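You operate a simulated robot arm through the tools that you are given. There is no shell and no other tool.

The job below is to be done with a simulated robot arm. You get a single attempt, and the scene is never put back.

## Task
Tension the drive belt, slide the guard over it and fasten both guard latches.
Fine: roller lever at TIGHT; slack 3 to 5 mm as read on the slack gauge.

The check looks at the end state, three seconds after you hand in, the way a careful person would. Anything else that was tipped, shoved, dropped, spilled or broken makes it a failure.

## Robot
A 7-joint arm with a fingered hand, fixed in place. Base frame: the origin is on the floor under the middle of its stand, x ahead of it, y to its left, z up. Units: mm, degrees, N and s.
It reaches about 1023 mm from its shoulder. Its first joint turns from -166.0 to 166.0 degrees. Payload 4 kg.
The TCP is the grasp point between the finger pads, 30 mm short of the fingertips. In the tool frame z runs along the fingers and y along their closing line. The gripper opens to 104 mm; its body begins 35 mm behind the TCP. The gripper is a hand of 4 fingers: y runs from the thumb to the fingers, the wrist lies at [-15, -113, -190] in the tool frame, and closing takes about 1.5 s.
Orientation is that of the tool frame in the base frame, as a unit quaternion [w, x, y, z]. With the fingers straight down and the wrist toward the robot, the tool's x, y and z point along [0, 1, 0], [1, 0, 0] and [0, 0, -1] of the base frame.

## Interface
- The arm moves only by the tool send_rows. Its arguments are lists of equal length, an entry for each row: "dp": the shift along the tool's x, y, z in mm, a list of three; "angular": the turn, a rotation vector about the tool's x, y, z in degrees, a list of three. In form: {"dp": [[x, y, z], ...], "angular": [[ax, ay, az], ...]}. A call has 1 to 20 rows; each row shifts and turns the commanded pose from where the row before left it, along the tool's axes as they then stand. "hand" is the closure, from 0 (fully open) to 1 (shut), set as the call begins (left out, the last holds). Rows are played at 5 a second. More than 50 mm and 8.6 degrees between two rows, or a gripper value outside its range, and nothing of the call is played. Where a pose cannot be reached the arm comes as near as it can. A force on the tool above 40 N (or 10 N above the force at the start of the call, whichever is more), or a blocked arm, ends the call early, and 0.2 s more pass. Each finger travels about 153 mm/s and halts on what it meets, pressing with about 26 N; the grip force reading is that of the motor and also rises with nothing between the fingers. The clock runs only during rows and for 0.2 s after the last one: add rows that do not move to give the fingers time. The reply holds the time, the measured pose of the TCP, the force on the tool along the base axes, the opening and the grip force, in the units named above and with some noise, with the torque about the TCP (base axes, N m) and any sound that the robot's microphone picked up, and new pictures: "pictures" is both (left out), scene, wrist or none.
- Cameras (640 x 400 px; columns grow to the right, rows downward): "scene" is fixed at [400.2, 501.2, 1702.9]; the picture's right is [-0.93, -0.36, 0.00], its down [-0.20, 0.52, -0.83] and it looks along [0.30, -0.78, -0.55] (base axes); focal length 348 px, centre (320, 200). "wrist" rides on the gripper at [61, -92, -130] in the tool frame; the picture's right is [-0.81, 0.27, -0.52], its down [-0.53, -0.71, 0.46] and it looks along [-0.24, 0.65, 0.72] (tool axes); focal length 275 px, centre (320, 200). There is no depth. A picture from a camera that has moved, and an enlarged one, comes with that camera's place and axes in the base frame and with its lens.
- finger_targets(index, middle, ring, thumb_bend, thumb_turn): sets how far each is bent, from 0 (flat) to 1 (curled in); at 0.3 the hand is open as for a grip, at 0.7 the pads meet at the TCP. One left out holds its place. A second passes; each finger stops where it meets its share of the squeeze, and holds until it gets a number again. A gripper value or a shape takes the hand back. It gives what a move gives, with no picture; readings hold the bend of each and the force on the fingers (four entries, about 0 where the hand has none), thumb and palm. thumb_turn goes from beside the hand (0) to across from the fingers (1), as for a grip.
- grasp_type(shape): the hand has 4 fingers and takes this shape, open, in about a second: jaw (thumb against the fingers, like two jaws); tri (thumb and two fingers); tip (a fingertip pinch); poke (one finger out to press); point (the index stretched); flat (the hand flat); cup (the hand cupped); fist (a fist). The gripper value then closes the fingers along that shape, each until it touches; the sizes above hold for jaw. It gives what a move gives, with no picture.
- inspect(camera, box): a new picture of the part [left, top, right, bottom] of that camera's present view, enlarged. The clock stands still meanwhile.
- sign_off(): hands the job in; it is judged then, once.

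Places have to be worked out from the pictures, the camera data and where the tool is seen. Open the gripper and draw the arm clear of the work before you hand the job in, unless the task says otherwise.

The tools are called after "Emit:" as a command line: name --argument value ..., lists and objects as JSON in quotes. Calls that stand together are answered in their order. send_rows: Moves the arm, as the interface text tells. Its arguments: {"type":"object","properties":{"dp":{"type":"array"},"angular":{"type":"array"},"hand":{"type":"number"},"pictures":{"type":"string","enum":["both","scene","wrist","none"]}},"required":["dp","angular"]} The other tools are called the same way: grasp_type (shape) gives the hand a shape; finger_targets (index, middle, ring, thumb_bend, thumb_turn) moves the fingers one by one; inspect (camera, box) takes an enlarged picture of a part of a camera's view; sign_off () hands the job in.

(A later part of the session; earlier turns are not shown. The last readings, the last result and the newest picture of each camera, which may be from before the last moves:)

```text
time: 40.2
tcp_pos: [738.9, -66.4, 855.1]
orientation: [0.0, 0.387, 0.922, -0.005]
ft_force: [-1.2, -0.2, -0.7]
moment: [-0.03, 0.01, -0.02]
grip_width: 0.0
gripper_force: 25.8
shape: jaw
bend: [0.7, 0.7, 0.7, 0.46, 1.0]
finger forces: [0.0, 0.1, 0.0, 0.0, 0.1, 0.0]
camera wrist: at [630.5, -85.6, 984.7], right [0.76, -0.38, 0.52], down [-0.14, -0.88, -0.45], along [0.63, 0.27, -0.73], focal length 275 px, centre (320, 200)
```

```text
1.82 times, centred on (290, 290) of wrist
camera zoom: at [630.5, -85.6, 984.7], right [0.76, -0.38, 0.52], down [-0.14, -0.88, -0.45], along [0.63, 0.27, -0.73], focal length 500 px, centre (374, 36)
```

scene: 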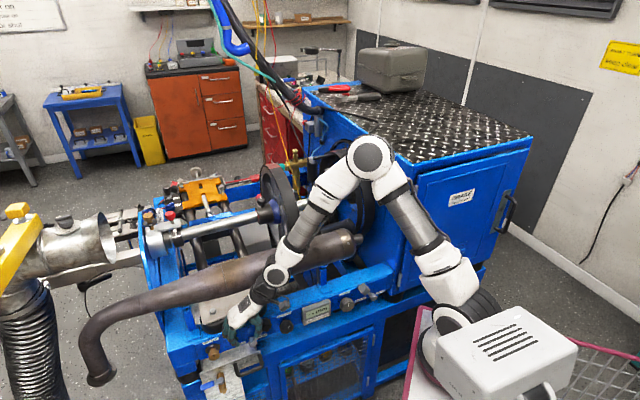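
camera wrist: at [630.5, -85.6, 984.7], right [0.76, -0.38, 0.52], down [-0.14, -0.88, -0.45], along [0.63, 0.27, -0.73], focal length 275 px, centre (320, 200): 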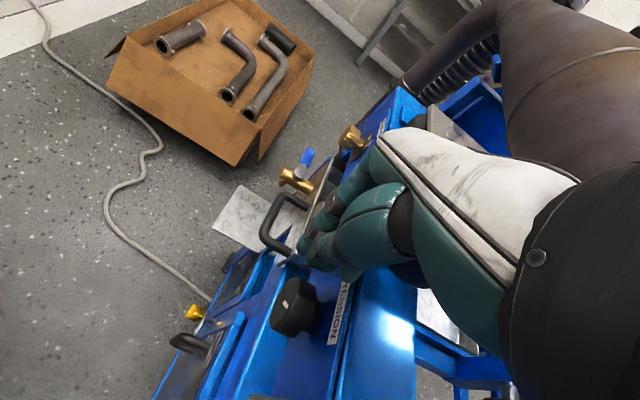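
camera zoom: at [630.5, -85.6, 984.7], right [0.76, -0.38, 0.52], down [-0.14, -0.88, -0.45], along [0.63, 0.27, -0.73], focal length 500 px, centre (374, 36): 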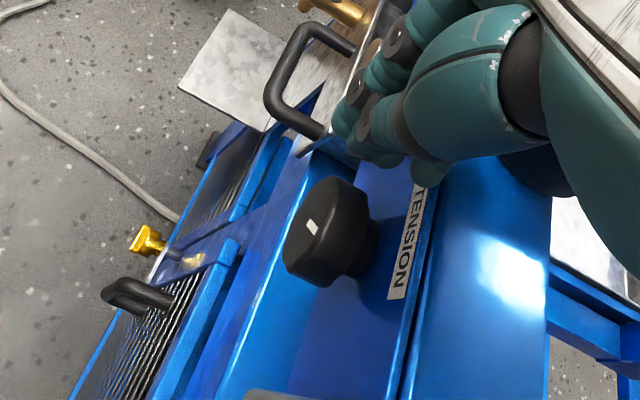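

The fingers are right beside the cube. I push along +u in small steps with a slight rise to follow the arc.

Emit:
send_rows --dp '[[0, 9, -1], [0, 9, -1], [0, 9, -1], [0, 9, 0], [0, 9, 0], [0, 0, 0]]' --angular '[[0, 0, 0], [0, 0, 0], [0, 0, 0], [0, 0, 0], [0, 0, 0], [0, 0, 0]]' --pictures "wrist"

Emit:
inspect --camera "scene" --box '[210, 270, 330, 350]'

```text
time: 41.6
tcp_pos: [770.5, -35.7, 859.2]
orientation: [0.002, 0.386, 0.922, -0.004]
ft_force: [-21.7, -5.6, 30.5]
moment: [-0.35, 0.14, -0.18]
grip_width: 0.2
gripper_force: 26.3
shape: jaw
bend: [0.7, 0.7, 0.7, 0.46, 1.0]
finger forces: [0.0, 20.3, 9.0, 0.0, 0.1, 0.1]
camera wrist: at [662.0, -54.9, 989.1], right [0.76, -0.38, 0.52], down [-0.14, -0.88, -0.45], along [0.63, 0.27, -0.73], focal length 275 px, centre (320, 200)
```

wrist: 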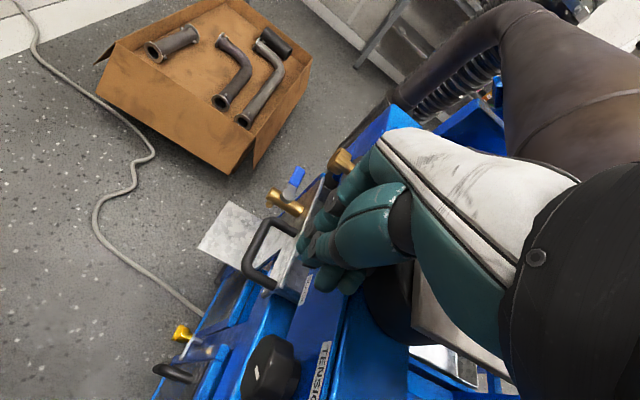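

```text
5.00 times, centred on (270, 310) of scene
camera zoom: at [400.2, 501.2, 1702.9], right [-0.93, -0.36, 0.0], down [-0.2, 0.52, -0.83], along [0.3, -0.78, -0.55], focal length 1740 px, centre (570, -350)
```

zoom: 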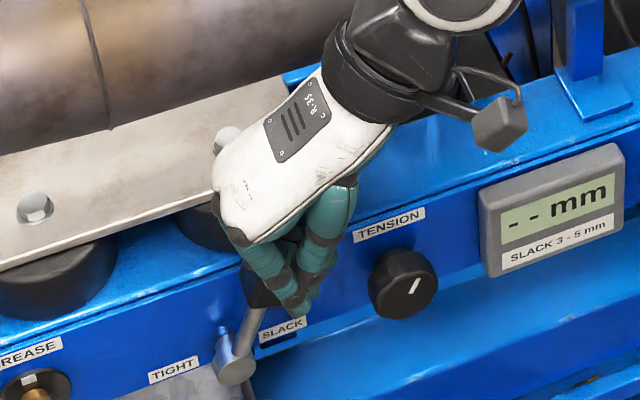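

The lever is moving (now nearer vertical), but the fingers ride on the cube's slanted top, pressing up. I back off slightly, go 16 mm lower (now clear of the TENSION knob), and push again on its side.

Emit:
send_rows --dp '[[0, -7, -2], [0, -5, 0], [0, 0, 9], [0, 0, 9], [0, 0, 0]]' --angular '[[0, 0, 0], [0, 0, 0], [0, 0, 0], [0, 0, 0], [0, 0, 0]]' --pictures "none"

Emit:
inspect --camera "scene" --box '[210, 270, 330, 350]'

```text
time: 42.6
tcp_pos: [761.1, -44.1, 846.4]
orientation: [0.003, 0.387, 0.922, -0.005]
ft_force: [-24.7, -10.0, 37.5]
moment: [-0.4, 0.0, -0.32]
grip_width: 0.1
gripper_force: 26.0
shape: jaw
bend: [0.7, 0.7, 0.7, 0.47, 1.0]
finger forces: [0.0, 24.7, 15.4, 0.0, 0.0, 0.0]
stopped in row 4: the force on the tool passed its limit at 60 N (the readings are from after the stop); the commanded pose is now the measured one
```

```text
5.00 times, centred on (270, 310) of scene
camera zoom: at [400.2, 501.2, 1702.9], right [-0.93, -0.36, 0.0], down [-0.2, 0.52, -0.83], along [0.3, -0.78, -0.55], focal length 1740 px, centre (570, -350)
```

zoom: 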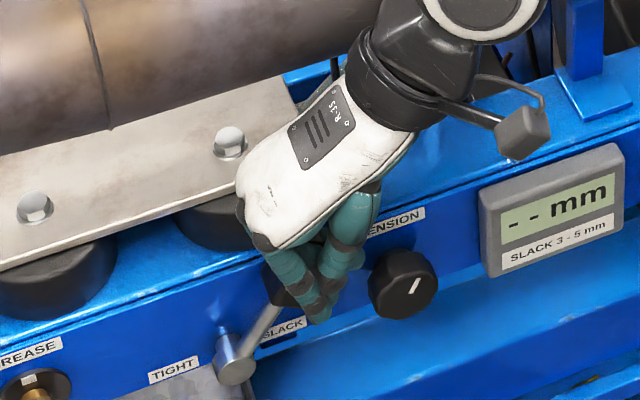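

The closed fingertips press on the cube's slanted top instead of its side. I lift off, reopen partway, and cage the cube again — this time closer to the panel so the thumb really meets it.

Emit:
send_rows --dp '[[0, -2, -20], [0, 0, -30], [0, 0, -30], [-2, 17, 0], [-1, 0, 0], [0, 0, 0]]' --angular '[[0, 0, 0], [0, 0, 0], [0, 0, 0], [0, 0, 0], [0, 0, 0], [0, 0, 0]]' --hand 1.0 --pictures "none"

Emit:
send_rows --dp '[[0, 0, 0], [0, 0, 0], [0, 0, 0], [0, 0, 0]]' --angular '[[0, 0, 0], [0, 0, 0], [0, 0, 0], [0, 0, 0]]' --hand 0.3 --pictures "wrist"

Emit:
inspect --camera "scene" --box '[210, 250, 330, 350]'

```text
time: 44.0
tcp_pos: [776.2, -34.4, 926.0]
orientation: [0.002, 0.388, 0.922, -0.004]
ft_force: [-0.5, 0.0, -0.3]
moment: [-0.02, 0.03, 0.0]
grip_width: 0.0
gripper_force: 25.9
shape: jaw
bend: [0.7, 0.7, 0.7, 0.49, 1.0]
finger forces: [0.0, 0.0, 0.1, 0.0, 0.1, 0.1]
```

```text
time: 45.0
tcp_pos: [775.1, -35.2, 925.7]
orientation: [0.002, 0.387, 0.922, -0.005]
ft_force: [-0.1, 0.3, -0.6]
moment: [0.03, 0.01, 0.05]
grip_width: 72.7
gripper_force: 0.1
shape: jaw
bend: [0.27, 0.37, 0.34, 0.58, 0.99]
finger forces: [0.1, 0.0, 0.1, 0.0, 0.0, 0.1]
camera wrist: at [667.9, -54.1, 1056.2], right [0.76, -0.38, 0.52], down [-0.14, -0.88, -0.45], along [0.63, 0.27, -0.73], focal length 275 px, centre (320, 200)
```

wrist: 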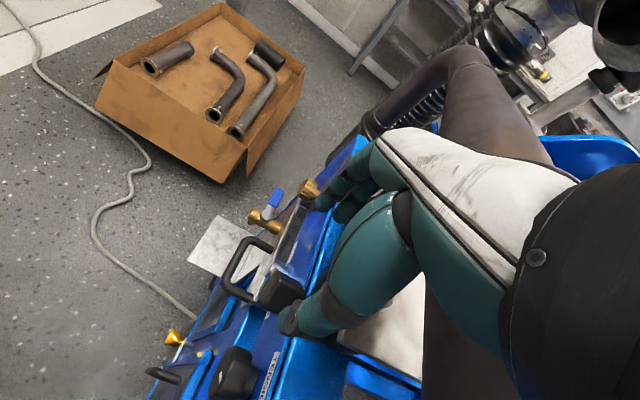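

```text
4.00 times, centred on (270, 300) of scene
camera zoom: at [400.2, 501.2, 1702.9], right [-0.93, -0.36, 0.0], down [-0.2, 0.52, -0.83], along [0.3, -0.78, -0.55], focal length 1392 px, centre (520, -200)
```

zoom: 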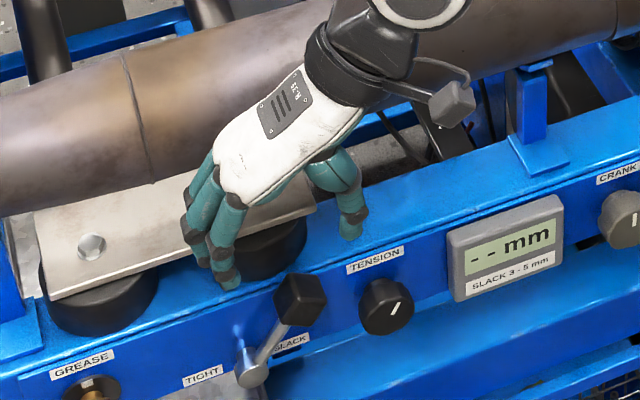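

The lever returned to SLACK when released. The hand is now 9 mm closer to the panel than in my first try; I lower it around the cube.

Emit:
send_rows --dp '[[0, 0, 26], [0, 0, 26], [0, 0, 26], [0, 0, 0]]' --angular '[[0, 0, 0], [0, 0, 0], [0, 0, 0], [0, 0, 0]]' --pictures "wrist"

Emit:
inspect --camera "scene" --box '[220, 280, 320, 350]'

Emit:
inspect --camera "wrist" --box '[200, 200, 400, 400]'

```text
time: 46.0
tcp_pos: [776.5, -35.8, 851.7]
orientation: [0.006, 0.387, 0.922, -0.004]
ft_force: [-0.8, 0.2, 39.4]
moment: [0.36, -2.13, 0.02]
grip_width: 72.9
gripper_force: 0.0
shape: jaw
bend: [0.27, 0.37, 0.26, 0.58, 0.99]
finger forces: [0.1, 0.1, 39.7, 0.0, 0.0, 0.1]
camera wrist: at [667.8, -54.9, 979.3], right [0.76, -0.38, 0.53], down [-0.13, -0.88, -0.45], along [0.64, 0.27, -0.72], focal length 275 px, centre (320, 200)
```

wrist: 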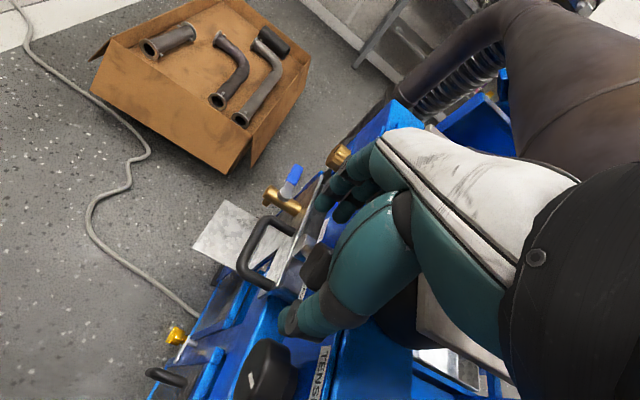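

```text
5.71 times, centred on (270, 315) of scene
camera zoom: at [400.2, 501.2, 1702.9], right [-0.93, -0.36, 0.0], down [-0.2, 0.52, -0.83], along [0.3, -0.78, -0.55], focal length 1988 px, centre (606, -457)
```

zoom: 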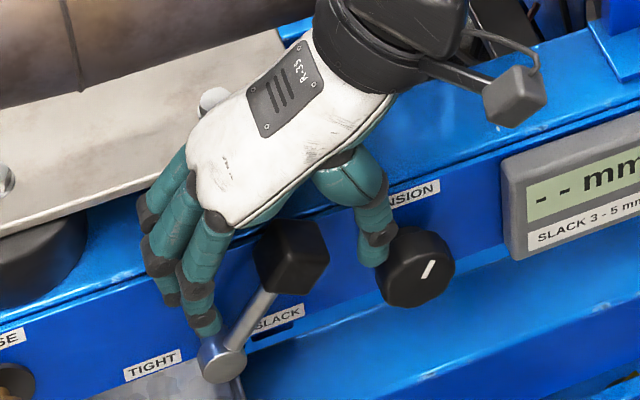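

```text
2.00 times, centred on (300, 300) of wrist
camera zoom: at [667.8, -54.9, 979.3], right [0.76, -0.38, 0.53], down [-0.13, -0.88, -0.45], along [0.64, 0.27, -0.72], focal length 551 px, centre (360, 0)
```

zoom: 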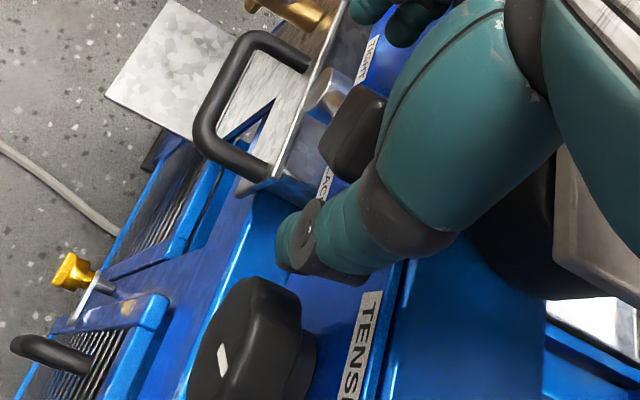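

The inner (ring) finger landed on the beam's edge. I lift a little, curl just that finger away, and come down again.

Emit:
send_rows --dp '[[0, 0, -20], [0, 0, -15], [0, 0, 0]]' --angular '[[0, 0, 0], [0, 0, 0], [0, 0, 0]]' --pictures "none"

Emit:
finger_targets --ring 1.0

Emit:
send_rows --dp '[[0, 0, 15], [0, 0, 20], [0, 0, 0]]' --angular '[[0, 0, 0], [0, 0, 0], [0, 0, 0]]' --pictures "wrist"

Emit:
inspect --camera "scene" --box '[220, 280, 320, 350]'

```text
time: 46.8
tcp_pos: [775.7, -35.8, 882.0]
orientation: [0.002, 0.388, 0.922, -0.005]
ft_force: [0.0, -0.5, -0.3]
moment: [-0.02, 0.0, -0.03]
grip_width: 72.8
gripper_force: 0.1
shape: jaw
bend: [0.27, 0.37, 0.34, 0.58, 0.99]
finger forces: [0.1, 0.1, 0.0, 0.0, 0.0, 0.1]
```

```text
time: 47.8
tcp_pos: [777.0, -34.6, 880.7]
orientation: [0.002, 0.388, 0.922, -0.005]
ft_force: [0.5, 0.4, -0.3]
moment: [0.0, 0.0, 0.02]
grip_width: 72.7
gripper_force: 0.2
shape: fingers
bend: [0.27, 0.37, 1.0, 0.58, 0.99]
finger forces: [0.1, 0.0, 0.0, 0.0, 0.1, 0.0]
```

```text
time: 48.6
tcp_pos: [775.6, -35.2, 845.5]
orientation: [0.002, 0.387, 0.922, -0.005]
ft_force: [0.1, 0.0, -0.4]
moment: [-0.04, 0.0, 0.03]
grip_width: 72.7
gripper_force: 0.1
shape: fingers
bend: [0.27, 0.37, 1.0, 0.58, 0.99]
finger forces: [0.0, 0.1, 0.0, 0.0, 0.0, 0.1]
camera wrist: at [667.4, -54.5, 977.1], right [0.76, -0.38, 0.52], down [-0.14, -0.88, -0.45], along [0.63, 0.27, -0.73], focal length 275 px, centre (320, 200)
```

wrist: 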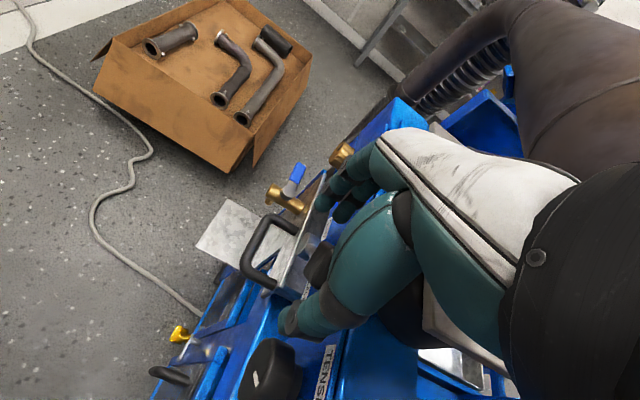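

```text
5.71 times, centred on (270, 315) of scene
camera zoom: at [400.2, 501.2, 1702.9], right [-0.93, -0.36, 0.0], down [-0.2, 0.52, -0.83], along [0.3, -0.78, -0.55], focal length 1988 px, centre (606, -457)
```

zoom: 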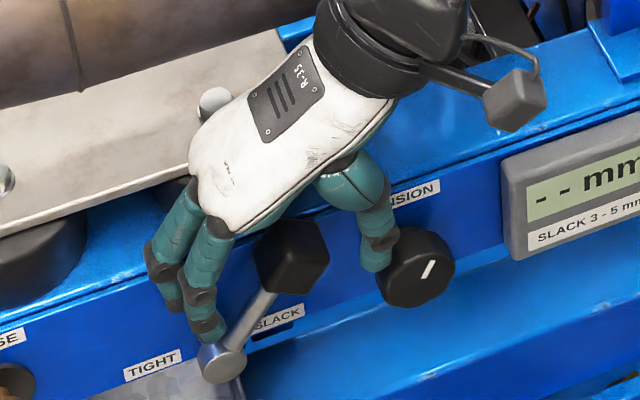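

No contact now and the cube is caged. I draw the index and middle in a bit (so they won't reach the GREASE knob later) and push along +u with the thumb.

Emit:
finger_targets --index 0.46 --middle 0.46 --thumb_bend 0.66

Emit:
send_rows --dp '[[0, 8, 0], [0, 8, -1], [0, 8, -1], [0, 8, -1], [0, 8, -1], [0, 8, -1], [0, 0, 0]]' --angular '[[0, 0, 0], [0, 0, 0], [0, 0, 0], [0, 0, 0], [0, 0, 0], [0, 0, 0], [0, 0, 0]]' --pictures "wrist"

Emit:
inspect --camera "scene" --box '[210, 280, 310, 350]'

```text
time: 49.6
tcp_pos: [775.6, -34.9, 846.6]
orientation: [0.002, 0.386, 0.922, -0.005]
ft_force: [-1.7, 0.8, -0.9]
moment: [0.01, 0.0, -0.07]
grip_width: 39.5
gripper_force: 1.3
shape: fingers
bend: [0.46, 0.46, 1.0, 0.64, 0.98]
finger forces: [0.0, 0.0, 0.0, 0.1, 2.5, 0.0]
```

```text
time: 51.2
tcp_pos: [810.6, -1.4, 852.3]
orientation: [0.001, 0.388, 0.922, -0.005]
ft_force: [0.3, 1.0, -0.7]
moment: [-0.01, 0.01, 0.01]
grip_width: 37.3
gripper_force: 0.0
shape: fingers
bend: [0.46, 0.46, 1.0, 0.66, 0.99]
finger forces: [0.0, 0.0, 0.0, 0.0, 0.0, 0.0]
camera wrist: at [701.8, -20.7, 982.0], right [0.76, -0.38, 0.52], down [-0.14, -0.88, -0.45], along [0.63, 0.27, -0.73], focal length 275 px, centre (320, 200)
```

wrist: 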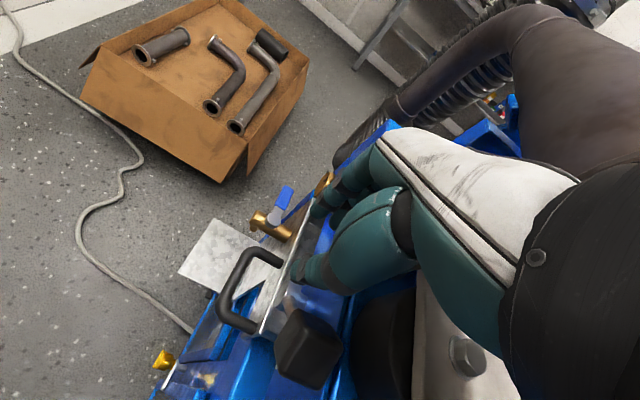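

```text
5.71 times, centred on (260, 315) of scene
camera zoom: at [400.2, 501.2, 1702.9], right [-0.93, -0.36, 0.0], down [-0.2, 0.52, -0.83], along [0.3, -0.78, -0.55], focal length 1988 px, centre (663, -457)
```

zoom: 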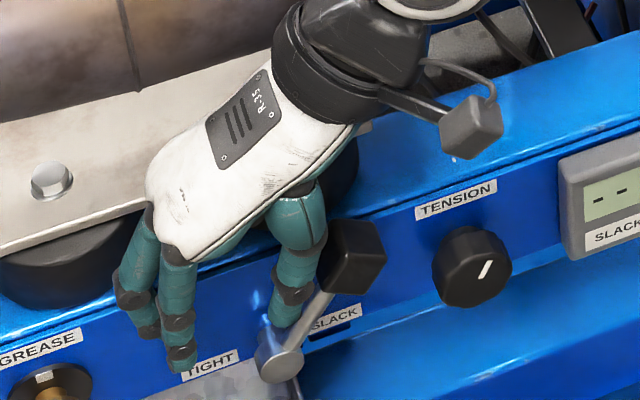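

The thumb slipped past again and the lever sprang back, so the contact was too high/weak. I lift, go back over the cube, reopen, and will come lower so that the thumb bears fully on the cube's side.

Emit:
send_rows --dp '[[0, 0, -30], [0, 0, -25], [0, -25, 0], [0, -27, 0], [0, 0, 0]]' --angular '[[0, 0, 0], [0, 0, 0], [0, 0, 0], [0, 0, 0], [0, 0, 0]]' --pictures "none"

Emit:
finger_targets --index 0.3 --middle 0.34 --ring 1.0 --thumb_bend 0.52

Emit:
send_rows --dp '[[0, 0, 25], [0, 0, 25], [0, 0, 21], [0, 0, 0]]' --angular '[[0, 0, 0], [0, 0, 0], [0, 0, 0], [0, 0, 0]]' --pictures "wrist"

Emit:
inspect --camera "scene" --box '[225, 285, 305, 345]'

Emit:
inspect --camera "wrist" --box '[230, 210, 390, 390]'

```text
time: 52.4
tcp_pos: [774.7, -38.2, 907.0]
orientation: [0.002, 0.386, 0.922, -0.004]
ft_force: [-0.3, -0.2, 0.4]
moment: [0.01, 0.01, -0.01]
grip_width: 36.9
gripper_force: 0.1
shape: fingers
bend: [0.46, 0.46, 1.0, 0.66, 0.99]
finger forces: [0.0, 0.0, 0.0, 0.0, 0.1, 0.0]
```

```text
time: 53.4
tcp_pos: [774.6, -37.9, 906.4]
orientation: [0.002, 0.388, 0.922, -0.004]
ft_force: [0.1, 0.4, -0.5]
moment: [0.02, 0.05, 0.02]
grip_width: 74.7
gripper_force: 0.0
shape: fingers
bend: [0.3, 0.34, 1.0, 0.52, 0.99]
finger forces: [0.1, 0.0, 0.1, 0.0, 0.0, 0.1]
```

```text
time: 54.4
tcp_pos: [773.3, -38.7, 835.8]
orientation: [0.001, 0.386, 0.922, -0.005]
ft_force: [1.1, -0.7, 0.5]
moment: [0.0, -0.01, 0.02]
grip_width: 74.3
gripper_force: 0.1
shape: fingers
bend: [0.3, 0.34, 1.0, 0.52, 0.99]
finger forces: [0.0, 0.0, 0.0, 0.0, 0.0, 0.1]
camera wrist: at [665.3, -58.1, 965.8], right [0.76, -0.38, 0.52], down [-0.14, -0.88, -0.45], along [0.63, 0.27, -0.73], focal length 275 px, centre (320, 200)
```

wrist: 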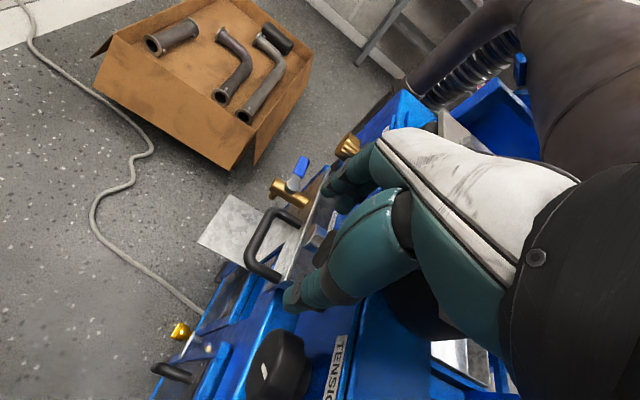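

```text
6.67 times, centred on (265, 315) of scene
camera zoom: at [400.2, 501.2, 1702.9], right [-0.93, -0.36, 0.0], down [-0.2, 0.52, -0.83], along [0.3, -0.78, -0.55], focal length 2320 px, centre (687, -567)
```

zoom: 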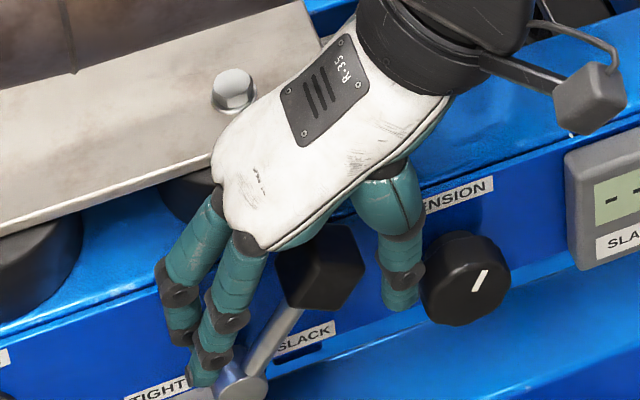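

```text
2.22 times, centred on (310, 300) of wrist
camera zoom: at [665.3, -58.1, 965.8], right [0.76, -0.38, 0.52], down [-0.14, -0.88, -0.45], along [0.63, 0.27, -0.73], focal length 612 px, centre (342, -22)
```

zoom: 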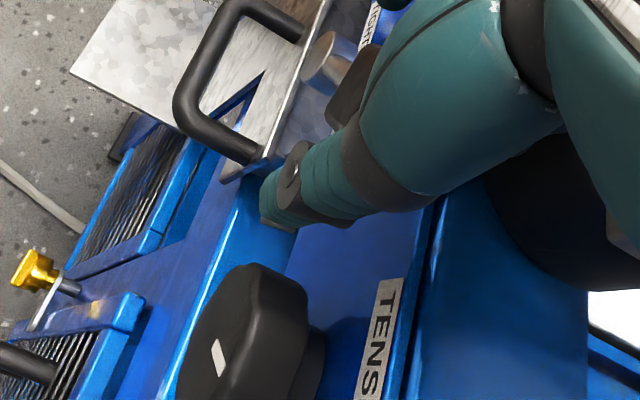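

The thumb now sits alongside the cube and lower. I push slowly and check midway.

Emit:
send_rows --dp '[[0, 6, 0], [0, 6, 0], [0, 6, 0], [0, 6, 0]]' --angular '[[0, 0, 0], [0, 0, 0], [0, 0, 0], [0, 0, 0]]' --pictures "wrist"

Emit:
inspect --camera "scene" --box '[225, 285, 305, 345]'

Emit:
inspect --camera "wrist" --box '[230, 210, 390, 390]'

```text
time: 55.4
tcp_pos: [789.4, -22.2, 834.8]
orientation: [0.001, 0.387, 0.922, -0.005]
ft_force: [-9.4, -1.9, 6.6]
moment: [-0.16, 0.11, -0.19]
grip_width: 84.2
gripper_force: 4.3
shape: fingers
bend: [0.3, 0.34, 1.0, 0.48, 0.97]
finger forces: [0.0, 0.0, 0.1, 0.1, 8.9, 0.0]
camera wrist: at [681.4, -41.2, 965.9], right [0.76, -0.38, 0.52], down [-0.14, -0.88, -0.45], along [0.63, 0.27, -0.73], focal length 275 px, centre (320, 200)
```

wrist: 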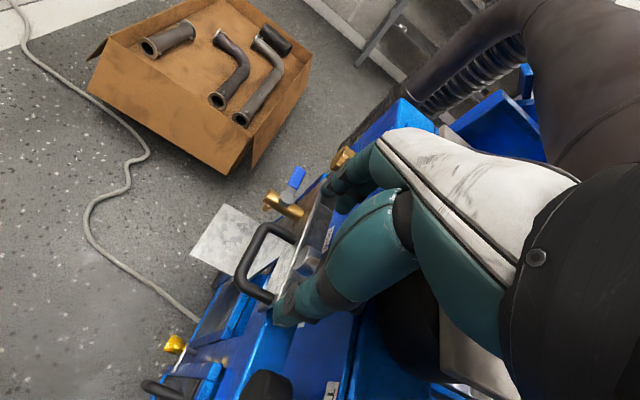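

```text
6.67 times, centred on (265, 315) of scene
camera zoom: at [400.2, 501.2, 1702.9], right [-0.93, -0.36, 0.0], down [-0.2, 0.52, -0.83], along [0.3, -0.78, -0.55], focal length 2320 px, centre (687, -567)
```

zoom: 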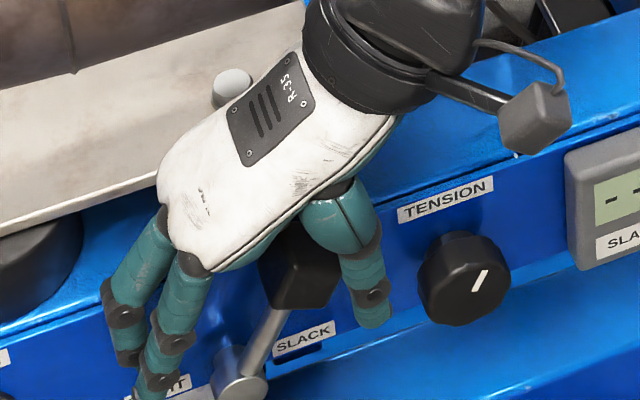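

```text
2.22 times, centred on (310, 300) of wrist
camera zoom: at [681.4, -41.2, 965.9], right [0.76, -0.38, 0.52], down [-0.14, -0.88, -0.45], along [0.63, 0.27, -0.73], focal length 612 px, centre (342, -22)
```

zoom: 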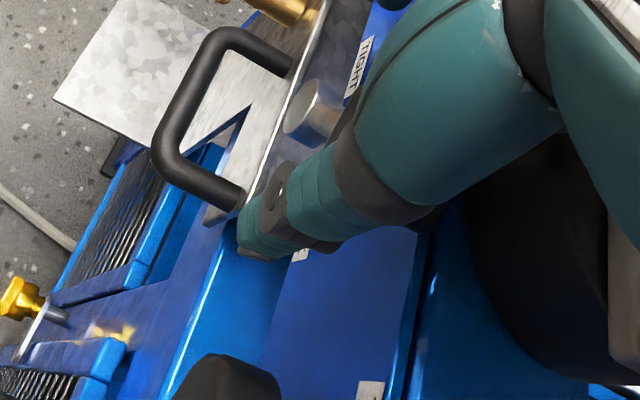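

The lever is moving with the thumb (about 9 N). I continue pushing.

Emit:
send_rows --dp '[[0, 7, 0], [0, 7, 0], [0, 7, 0], [0, 7, 0], [0, 7, 0]]' --angular '[[0, 0, 0], [0, 0, 0], [0, 0, 0], [0, 0, 0], [0, 0, 0]]' --pictures "none"

Emit:
inspect --camera "scene" --box '[215, 285, 295, 345]'

Emit:
inspect --camera "wrist" --box '[230, 210, 390, 390]'

```text
time: 56.6
tcp_pos: [813.7, 2.5, 835.9]
orientation: [0.002, 0.387, 0.922, -0.004]
ft_force: [-9.4, 5.3, 7.3]
moment: [-0.25, 0.09, -0.38]
grip_width: 79.2
gripper_force: 4.6
shape: fingers
bend: [0.3, 0.34, 1.0, 0.5, 0.95]
finger forces: [0.1, 0.0, 0.0, 0.0, 10.9, 0.1]
```

```text
6.67 times, centred on (255, 315) of scene
camera zoom: at [400.2, 501.2, 1702.9], right [-0.93, -0.36, 0.0], down [-0.2, 0.52, -0.83], along [0.3, -0.78, -0.55], focal length 2320 px, centre (753, -567)
```

zoom: 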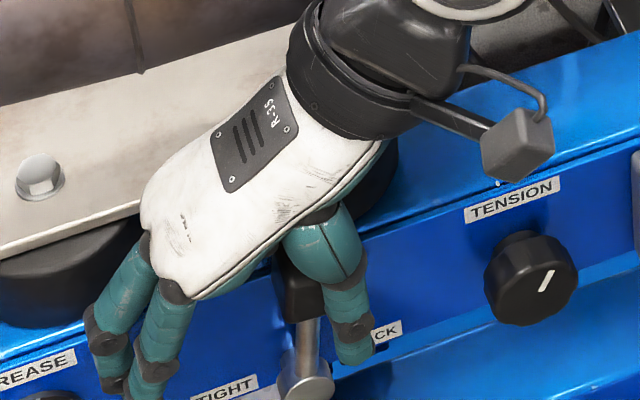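

```text
2.22 times, centred on (310, 300) of wrist
camera zoom: at [706.2, -17.2, 966.7], right [0.76, -0.38, 0.52], down [-0.14, -0.88, -0.45], along [0.63, 0.27, -0.73], focal length 612 px, centre (342, -22)
```

zoom: 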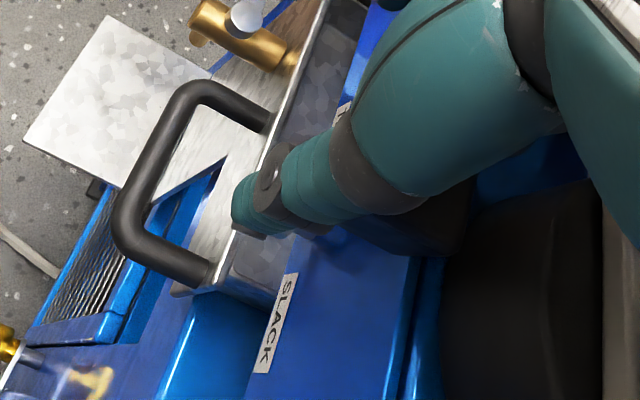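

The lever is about upright, but the thumb is being pushed outward; I shift slightly toward the panel while continuing along +u.

Emit:
send_rows --dp '[[-3, 0, 0], [-3, 0, 0], [-2, 4, 0], [0, 6, 0], [0, 6, 0], [0, 6, 0]]' --angular '[[0, 0, 0], [0, 0, 0], [0, 0, 0], [0, 0, 0], [0, 0, 0], [0, 0, 0]]' --pictures "none"

Emit:
inspect --camera "scene" --box '[215, 285, 295, 345]'

Emit:
inspect --camera "wrist" --box '[230, 210, 390, 390]'

```text
time: 58.0
tcp_pos: [836.7, 15.3, 836.4]
orientation: [0.003, 0.386, 0.922, -0.004]
ft_force: [-23.8, 21.5, 22.4]
moment: [-0.98, 0.34, -1.17]
grip_width: 81.5
gripper_force: 17.0
shape: fingers
bend: [0.3, 0.34, 1.0, 0.5, 0.89]
finger forces: [0.1, 0.1, 0.1, 0.0, 34.2, 0.0]
```

```text
6.67 times, centred on (255, 315) of scene
camera zoom: at [400.2, 501.2, 1702.9], right [-0.93, -0.36, 0.0], down [-0.2, 0.52, -0.83], along [0.3, -0.78, -0.55], focal length 2320 px, centre (753, -567)
```

zoom: 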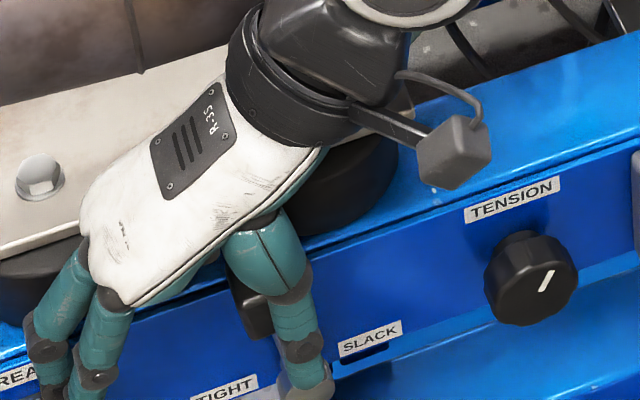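

```text
2.22 times, centred on (310, 300) of wrist
camera zoom: at [727.6, -5.5, 966.6], right [0.76, -0.38, 0.52], down [-0.13, -0.88, -0.45], along [0.63, 0.27, -0.73], focal length 612 px, centre (342, -22)
```

zoom: 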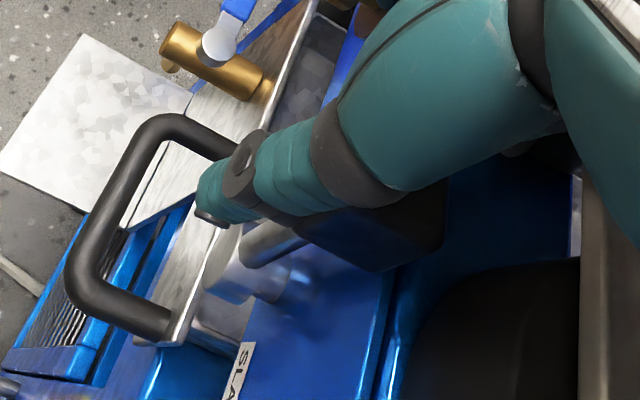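

The lever is past upright, leaning toward TIGHT, with the thumb pressing too hard against the panel side. I ease outward and keep pushing along +u.

Emit:
send_rows --dp '[[4, 2, 0], [0, 7, 0], [0, 7, 0], [0, 7, 1], [0, 6, 1]]' --angular '[[0, 0, 0], [0, 0, 0], [0, 0, 0], [0, 0, 0], [0, 0, 0]]' --pictures "none"

Emit:
inspect --camera "scene" --box '[205, 285, 285, 345]'

Emit:
inspect --camera "wrist" --box '[230, 210, 390, 390]'

```text
time: 59.2
tcp_pos: [854.1, 36.0, 831.3]
orientation: [0.002, 0.387, 0.922, -0.005]
ft_force: [-15.3, 11.7, -4.0]
moment: [-0.14, -0.32, -0.64]
grip_width: 78.2
gripper_force: 9.4
shape: fingers
bend: [0.3, 0.34, 1.0, 0.51, 0.92]
finger forces: [0.0, 0.0, 0.7, 0.1, 17.9, 0.0]
```

```text
6.67 times, centred on (245, 315) of scene
camera zoom: at [400.2, 501.2, 1702.9], right [-0.93, -0.36, 0.0], down [-0.2, 0.52, -0.83], along [0.3, -0.78, -0.55], focal length 2320 px, centre (820, -567)
```

zoom: 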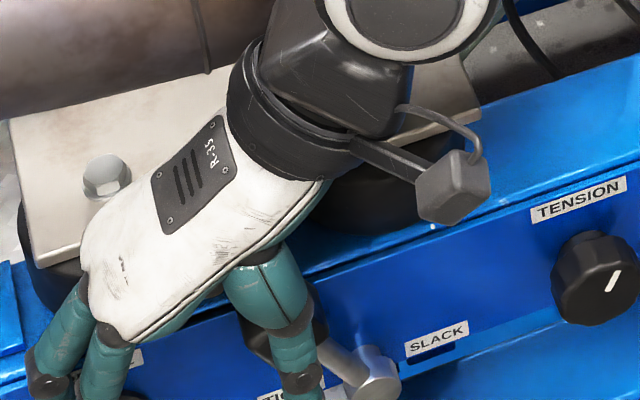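

```text
2.22 times, centred on (310, 300) of wrist
camera zoom: at [745.6, 16.1, 963.2], right [0.76, -0.38, 0.52], down [-0.14, -0.88, -0.45], along [0.63, 0.27, -0.73], focal length 612 px, centre (342, -22)
```

zoom: 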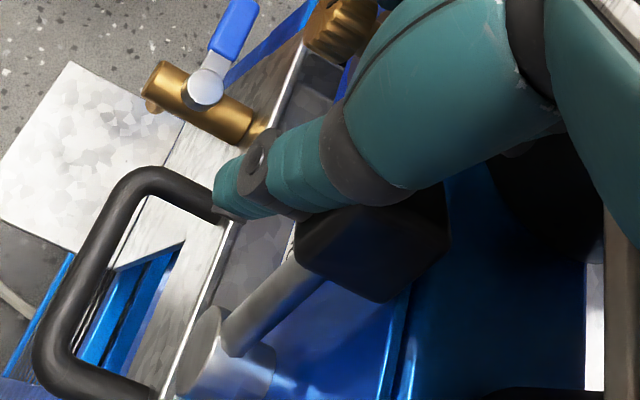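

The lever now leans well over toward TIGHT with little resistance along u. I ease the thumb outward and lift the hand away to see where the lever rests.

Emit:
send_rows --dp '[[8, 0, 0], [8, 0, 0], [8, 0, 0], [0, 0, -30], [0, 0, -35], [0, 0, -35], [0, 0, 0]]' --angular '[[0, 0, 0], [0, 0, 0], [0, 0, 0], [0, 0, 0], [0, 0, 0], [0, 0, 0], [0, 0, 0]]' --pictures "none"

Emit:
inspect --camera "scene" --box '[205, 275, 345, 365]'

Emit:
inspect --camera "wrist" --box '[180, 180, 400, 400]'

```text
time: 60.8
tcp_pos: [837.1, 53.6, 932.7]
orientation: [0.002, 0.387, 0.922, -0.005]
ft_force: [0.1, 0.7, 0.2]
moment: [-0.03, -0.03, 0.0]
grip_width: 74.7
gripper_force: 0.0
shape: fingers
bend: [0.3, 0.34, 1.0, 0.52, 0.99]
finger forces: [0.0, 0.1, 0.0, 0.1, 0.0, 0.0]
```

```text
4.44 times, centred on (275, 320) of scene
camera zoom: at [400.2, 501.2, 1702.9], right [-0.93, -0.36, 0.0], down [-0.2, 0.52, -0.83], along [0.3, -0.78, -0.55], focal length 1547 px, centre (520, -333)
```

zoom: 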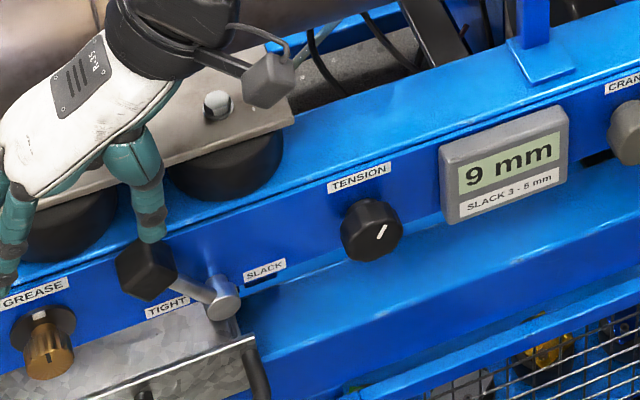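

```text
1.82 times, centred on (290, 290) of wrist
camera zoom: at [729.8, 34.6, 1063.2], right [0.76, -0.38, 0.52], down [-0.14, -0.88, -0.45], along [0.63, 0.27, -0.73], focal length 500 px, centre (374, 36)
```

zoom: 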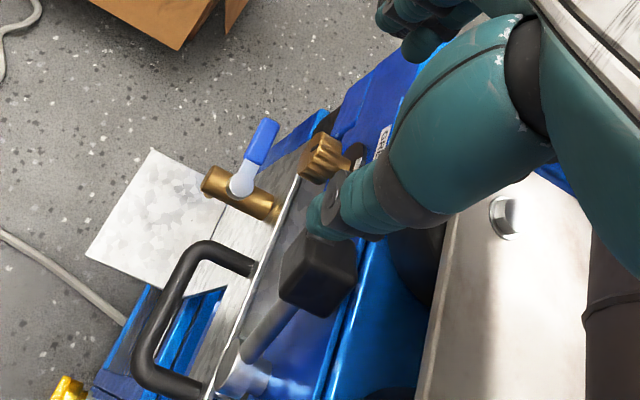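

The gauge now reads 9 mm with the lever resting at TIGHT. Next is the TENSION knob; the beam blocks a pinch from above, so I plan to turn it by dragging a single extended finger (ring, the inner one) across its top. I move above the knob and shape the hand.

Emit:
send_rows --dp '[[0, -38, 0], [0, -38, 0], [0, -38, 0], [0, -38, 0], [0, -38, 0], [0, 0, 0]]' --angular '[[0, 0, 0], [0, 0, 0], [0, 0, 0], [0, 0, 0], [0, 0, 0], [0, 0, 0]]' --pictures "none"

Emit:
finger_targets --index 1.0 --middle 1.0 --ring 0.35 --thumb_bend 0.2

Emit:
inspect --camera "scene" --box '[230, 250, 350, 340]'

Emit:
inspect --camera "wrist" --box '[180, 140, 420, 400]'

```text
time: 62.2
tcp_pos: [703.1, -79.7, 934.7]
orientation: [0.002, 0.387, 0.922, -0.004]
ft_force: [-0.4, -0.7, -0.3]
moment: [0.01, -0.02, -0.02]
grip_width: 74.7
gripper_force: 0.0
shape: fingers
bend: [0.3, 0.34, 1.0, 0.52, 0.99]
finger forces: [0.0, 0.1, 0.0, 0.0, 0.0, 0.0]
```

```text
time: 63.2
tcp_pos: [703.1, -80.0, 935.2]
orientation: [0.002, 0.387, 0.922, -0.004]
ft_force: [0.0, 0.4, 0.1]
moment: [0.02, -0.02, 0.01]
grip_width: 68.8
gripper_force: 0.1
shape: fingers
bend: [1.0, 1.0, 0.35, 0.2, 0.99]
finger forces: [0.0, 0.0, 0.0, 0.0, 0.0, 0.0]
```

```text
4.44 times, centred on (290, 295) of scene
camera zoom: at [400.2, 501.2, 1702.9], right [-0.93, -0.36, 0.0], down [-0.2, 0.52, -0.83], along [0.3, -0.78, -0.55], focal length 1547 px, centre (453, -222)
```

zoom: 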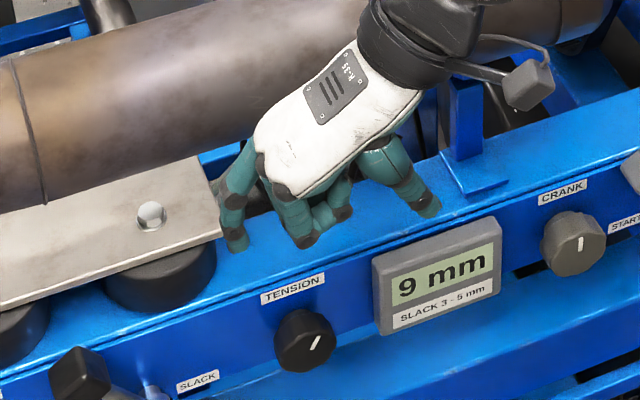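

```text
1.54 times, centred on (300, 270) of wrist
camera zoom: at [594.9, -99.2, 1064.1], right [0.76, -0.38, 0.52], down [-0.14, -0.88, -0.45], along [0.63, 0.27, -0.73], focal length 424 px, centre (351, 92)
```

zoom: 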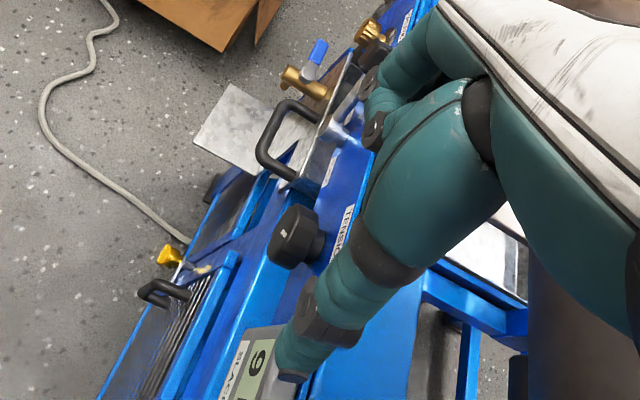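

The ring finger is out alone, its tip about 55 mm to +u and 30 mm inward of the TCP. I position it over the knob's top and lower toward it.

Emit:
send_rows --dp '[[-3, -33, 0], [0, 0, 25], [0, 0, 25], [0, 0, 18], [0, 0, 0]]' --angular '[[0, 0, 0], [0, 0, 0], [0, 0, 0], [0, 0, 0], [0, 0, 0]]' --pictures "wrist"

Emit:
inspect --camera "scene" --box '[250, 280, 350, 350]'

Emit:
inspect --camera "wrist" --box '[230, 110, 430, 310]'

```text
time: 64.4
tcp_pos: [681.0, -104.8, 866.2]
orientation: [0.002, 0.387, 0.922, -0.005]
ft_force: [0.2, 0.1, 0.7]
moment: [-0.01, 0.01, -0.01]
grip_width: 68.7
gripper_force: 0.0
shape: fingers
bend: [1.0, 1.0, 0.35, 0.2, 0.99]
finger forces: [0.1, 0.0, 0.0, 0.0, 0.1, 0.0]
camera wrist: at [573.3, -124.7, 995.7], right [0.76, -0.38, 0.52], down [-0.14, -0.88, -0.45], along [0.63, 0.27, -0.73], focal length 275 px, centre (320, 200)
```

wrist: 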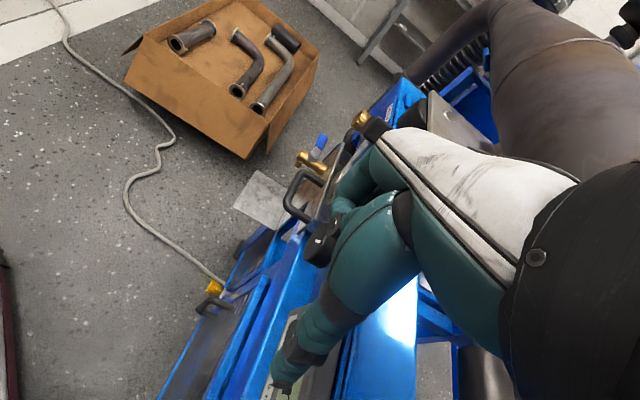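

```text
5.71 times, centred on (300, 315) of scene
camera zoom: at [400.2, 501.2, 1702.9], right [-0.93, -0.36, 0.0], down [-0.2, 0.52, -0.83], along [0.3, -0.78, -0.55], focal length 1988 px, centre (434, -457)
```

zoom: 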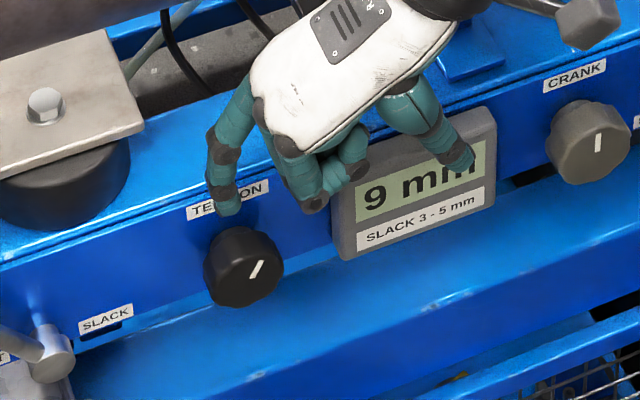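

```text
2.00 times, centred on (330, 210) of wrist
camera zoom: at [573.3, -124.7, 995.7], right [0.76, -0.38, 0.52], down [-0.14, -0.88, -0.45], along [0.63, 0.27, -0.73], focal length 551 px, centre (300, 180)
```

zoom: 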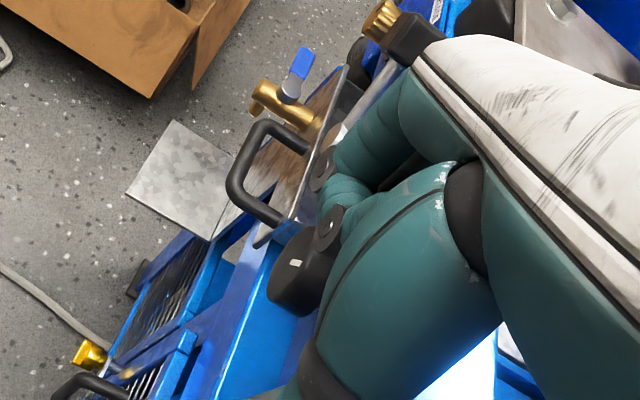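

The ring fingertip is right above the TENSION knob, and the gauge stays readable. I lower gently to contact.

Emit:
send_rows --dp '[[0, 0, 6], [0, 0, 5], [0, 0, 4], [0, 0, 3], [0, 0, 3]]' --angular '[[0, 0, 0], [0, 0, 0], [0, 0, 0], [0, 0, 0], [0, 0, 0]]' --pictures "none"

Emit:
inspect --camera "scene" --box '[250, 280, 350, 350]'

```text
time: 65.6
tcp_pos: [680.6, -106.1, 845.1]
orientation: [0.002, 0.387, 0.922, -0.004]
ft_force: [0.1, -0.1, -0.6]
moment: [0.0, 0.01, -0.02]
grip_width: 68.8
gripper_force: 0.1
shape: fingers
bend: [1.0, 1.0, 0.35, 0.2, 0.99]
finger forces: [0.1, 0.0, 0.0, 0.1, 0.1, 0.0]
```

```text
5.71 times, centred on (300, 315) of scene
camera zoom: at [400.2, 501.2, 1702.9], right [-0.93, -0.36, 0.0], down [-0.2, 0.52, -0.83], along [0.3, -0.78, -0.55], focal length 1988 px, centre (434, -457)
```

zoom: 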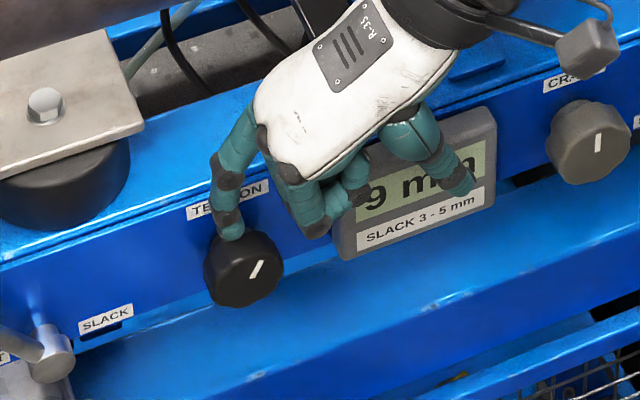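

No contact force yet; I lower a few more millimetres in small steps.

Emit:
send_rows --dp '[[0, 0, 2], [0, 0, 2], [0, 0, 2], [0, 0, 2]]' --angular '[[0, 0, 0], [0, 0, 0], [0, 0, 0], [0, 0, 0]]' --pictures "none"

Emit:
inspect --camera "scene" --box '[250, 290, 330, 340]'

```text
time: 66.6
tcp_pos: [679.6, -106.5, 836.7]
orientation: [0.002, 0.387, 0.922, -0.005]
ft_force: [0.2, 0.1, -0.5]
moment: [0.0, 0.01, 0.01]
grip_width: 68.5
gripper_force: 0.1
shape: fingers
bend: [1.0, 1.0, 0.35, 0.2, 0.99]
finger forces: [0.0, 0.0, 0.0, 0.0, 0.1, 0.0]
```

```text
8.00 times, centred on (290, 315) of scene
camera zoom: at [400.2, 501.2, 1702.9], right [-0.93, -0.36, 0.0], down [-0.2, 0.52, -0.83], along [0.3, -0.78, -0.55], focal length 2784 px, centre (560, -720)
```

zoom: 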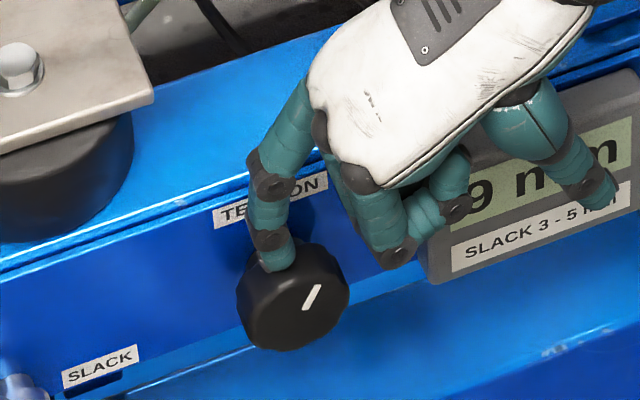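

The fingertip is likely still a bit in front of and above the knob. I shift 8 mm toward the panel and continue lowering in small steps.

Emit:
send_rows --dp '[[-4, 0, -3], [-4, 0, 0], [0, 0, 3], [0, 0, 3], [0, 0, 3], [0, 0, 2], [0, 0, 2]]' --angular '[[0, 0, 0], [0, 0, 0], [0, 0, 0], [0, 0, 0], [0, 0, 0], [0, 0, 0], [0, 0, 0]]' --pictures "none"

Emit:
inspect --camera "scene" --box '[250, 290, 330, 340]'

```text
time: 68.2
tcp_pos: [687.0, -111.8, 827.7]
orientation: [0.003, 0.387, 0.922, -0.004]
ft_force: [1.9, 1.1, 10.0]
moment: [0.18, -0.59, 0.03]
grip_width: 68.8
gripper_force: 4.3
shape: fingers
bend: [1.0, 1.0, 0.31, 0.2, 0.99]
finger forces: [0.1, 0.0, 9.1, 0.1, 0.0, 0.0]
```

```text
8.00 times, centred on (290, 315) of scene
camera zoom: at [400.2, 501.2, 1702.9], right [-0.93, -0.36, 0.0], down [-0.2, 0.52, -0.83], along [0.3, -0.78, -0.55], focal length 2784 px, centre (560, -720)
```

zoom: 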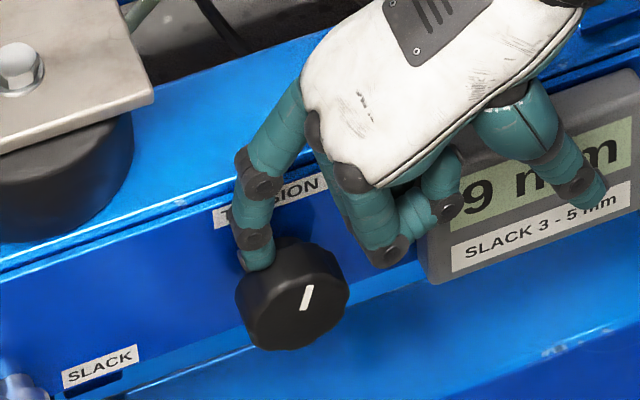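

Contact at about 9 N, and the marker already turned slightly. I now drag the fingertip toward −u (clockwise at the knob's top) and watch the marker and gauge.

Emit:
send_rows --dp '[[0, -4, 0], [0, -4, -0.5], [0, -4, -0.5], [0, -4, 0], [0, -4, 0.5]]' --angular '[[0, 0, 0], [0, 0, 0], [0, 0, 0], [0, 0, 0], [0, 0, 0]]' --pictures "none"

Emit:
inspect --camera "scene" --box '[250, 290, 330, 340]'

```text
time: 69.4
tcp_pos: [672.1, -125.9, 828.0]
orientation: [0.003, 0.387, 0.922, -0.005]
ft_force: [2.7, 1.5, 12.0]
moment: [0.42, -0.94, 0.06]
grip_width: 68.8
gripper_force: 6.2
shape: fingers
bend: [1.0, 1.0, 0.25, 0.2, 0.99]
finger forces: [0.0, 0.1, 12.6, 0.0, 0.0, 0.1]
```

```text
8.00 times, centred on (290, 315) of scene
camera zoom: at [400.2, 501.2, 1702.9], right [-0.93, -0.36, 0.0], down [-0.2, 0.52, -0.83], along [0.3, -0.78, -0.55], focal length 2784 px, centre (560, -720)
```

zoom: 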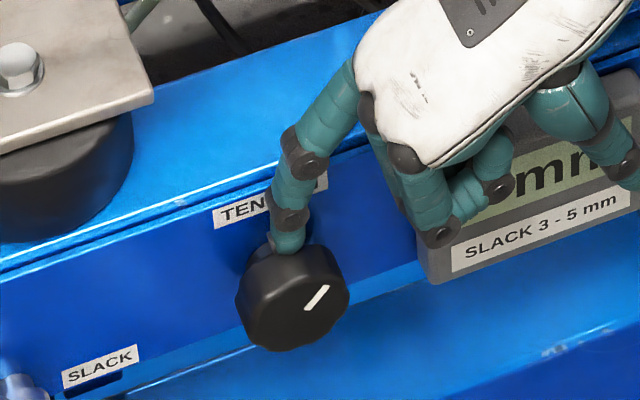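

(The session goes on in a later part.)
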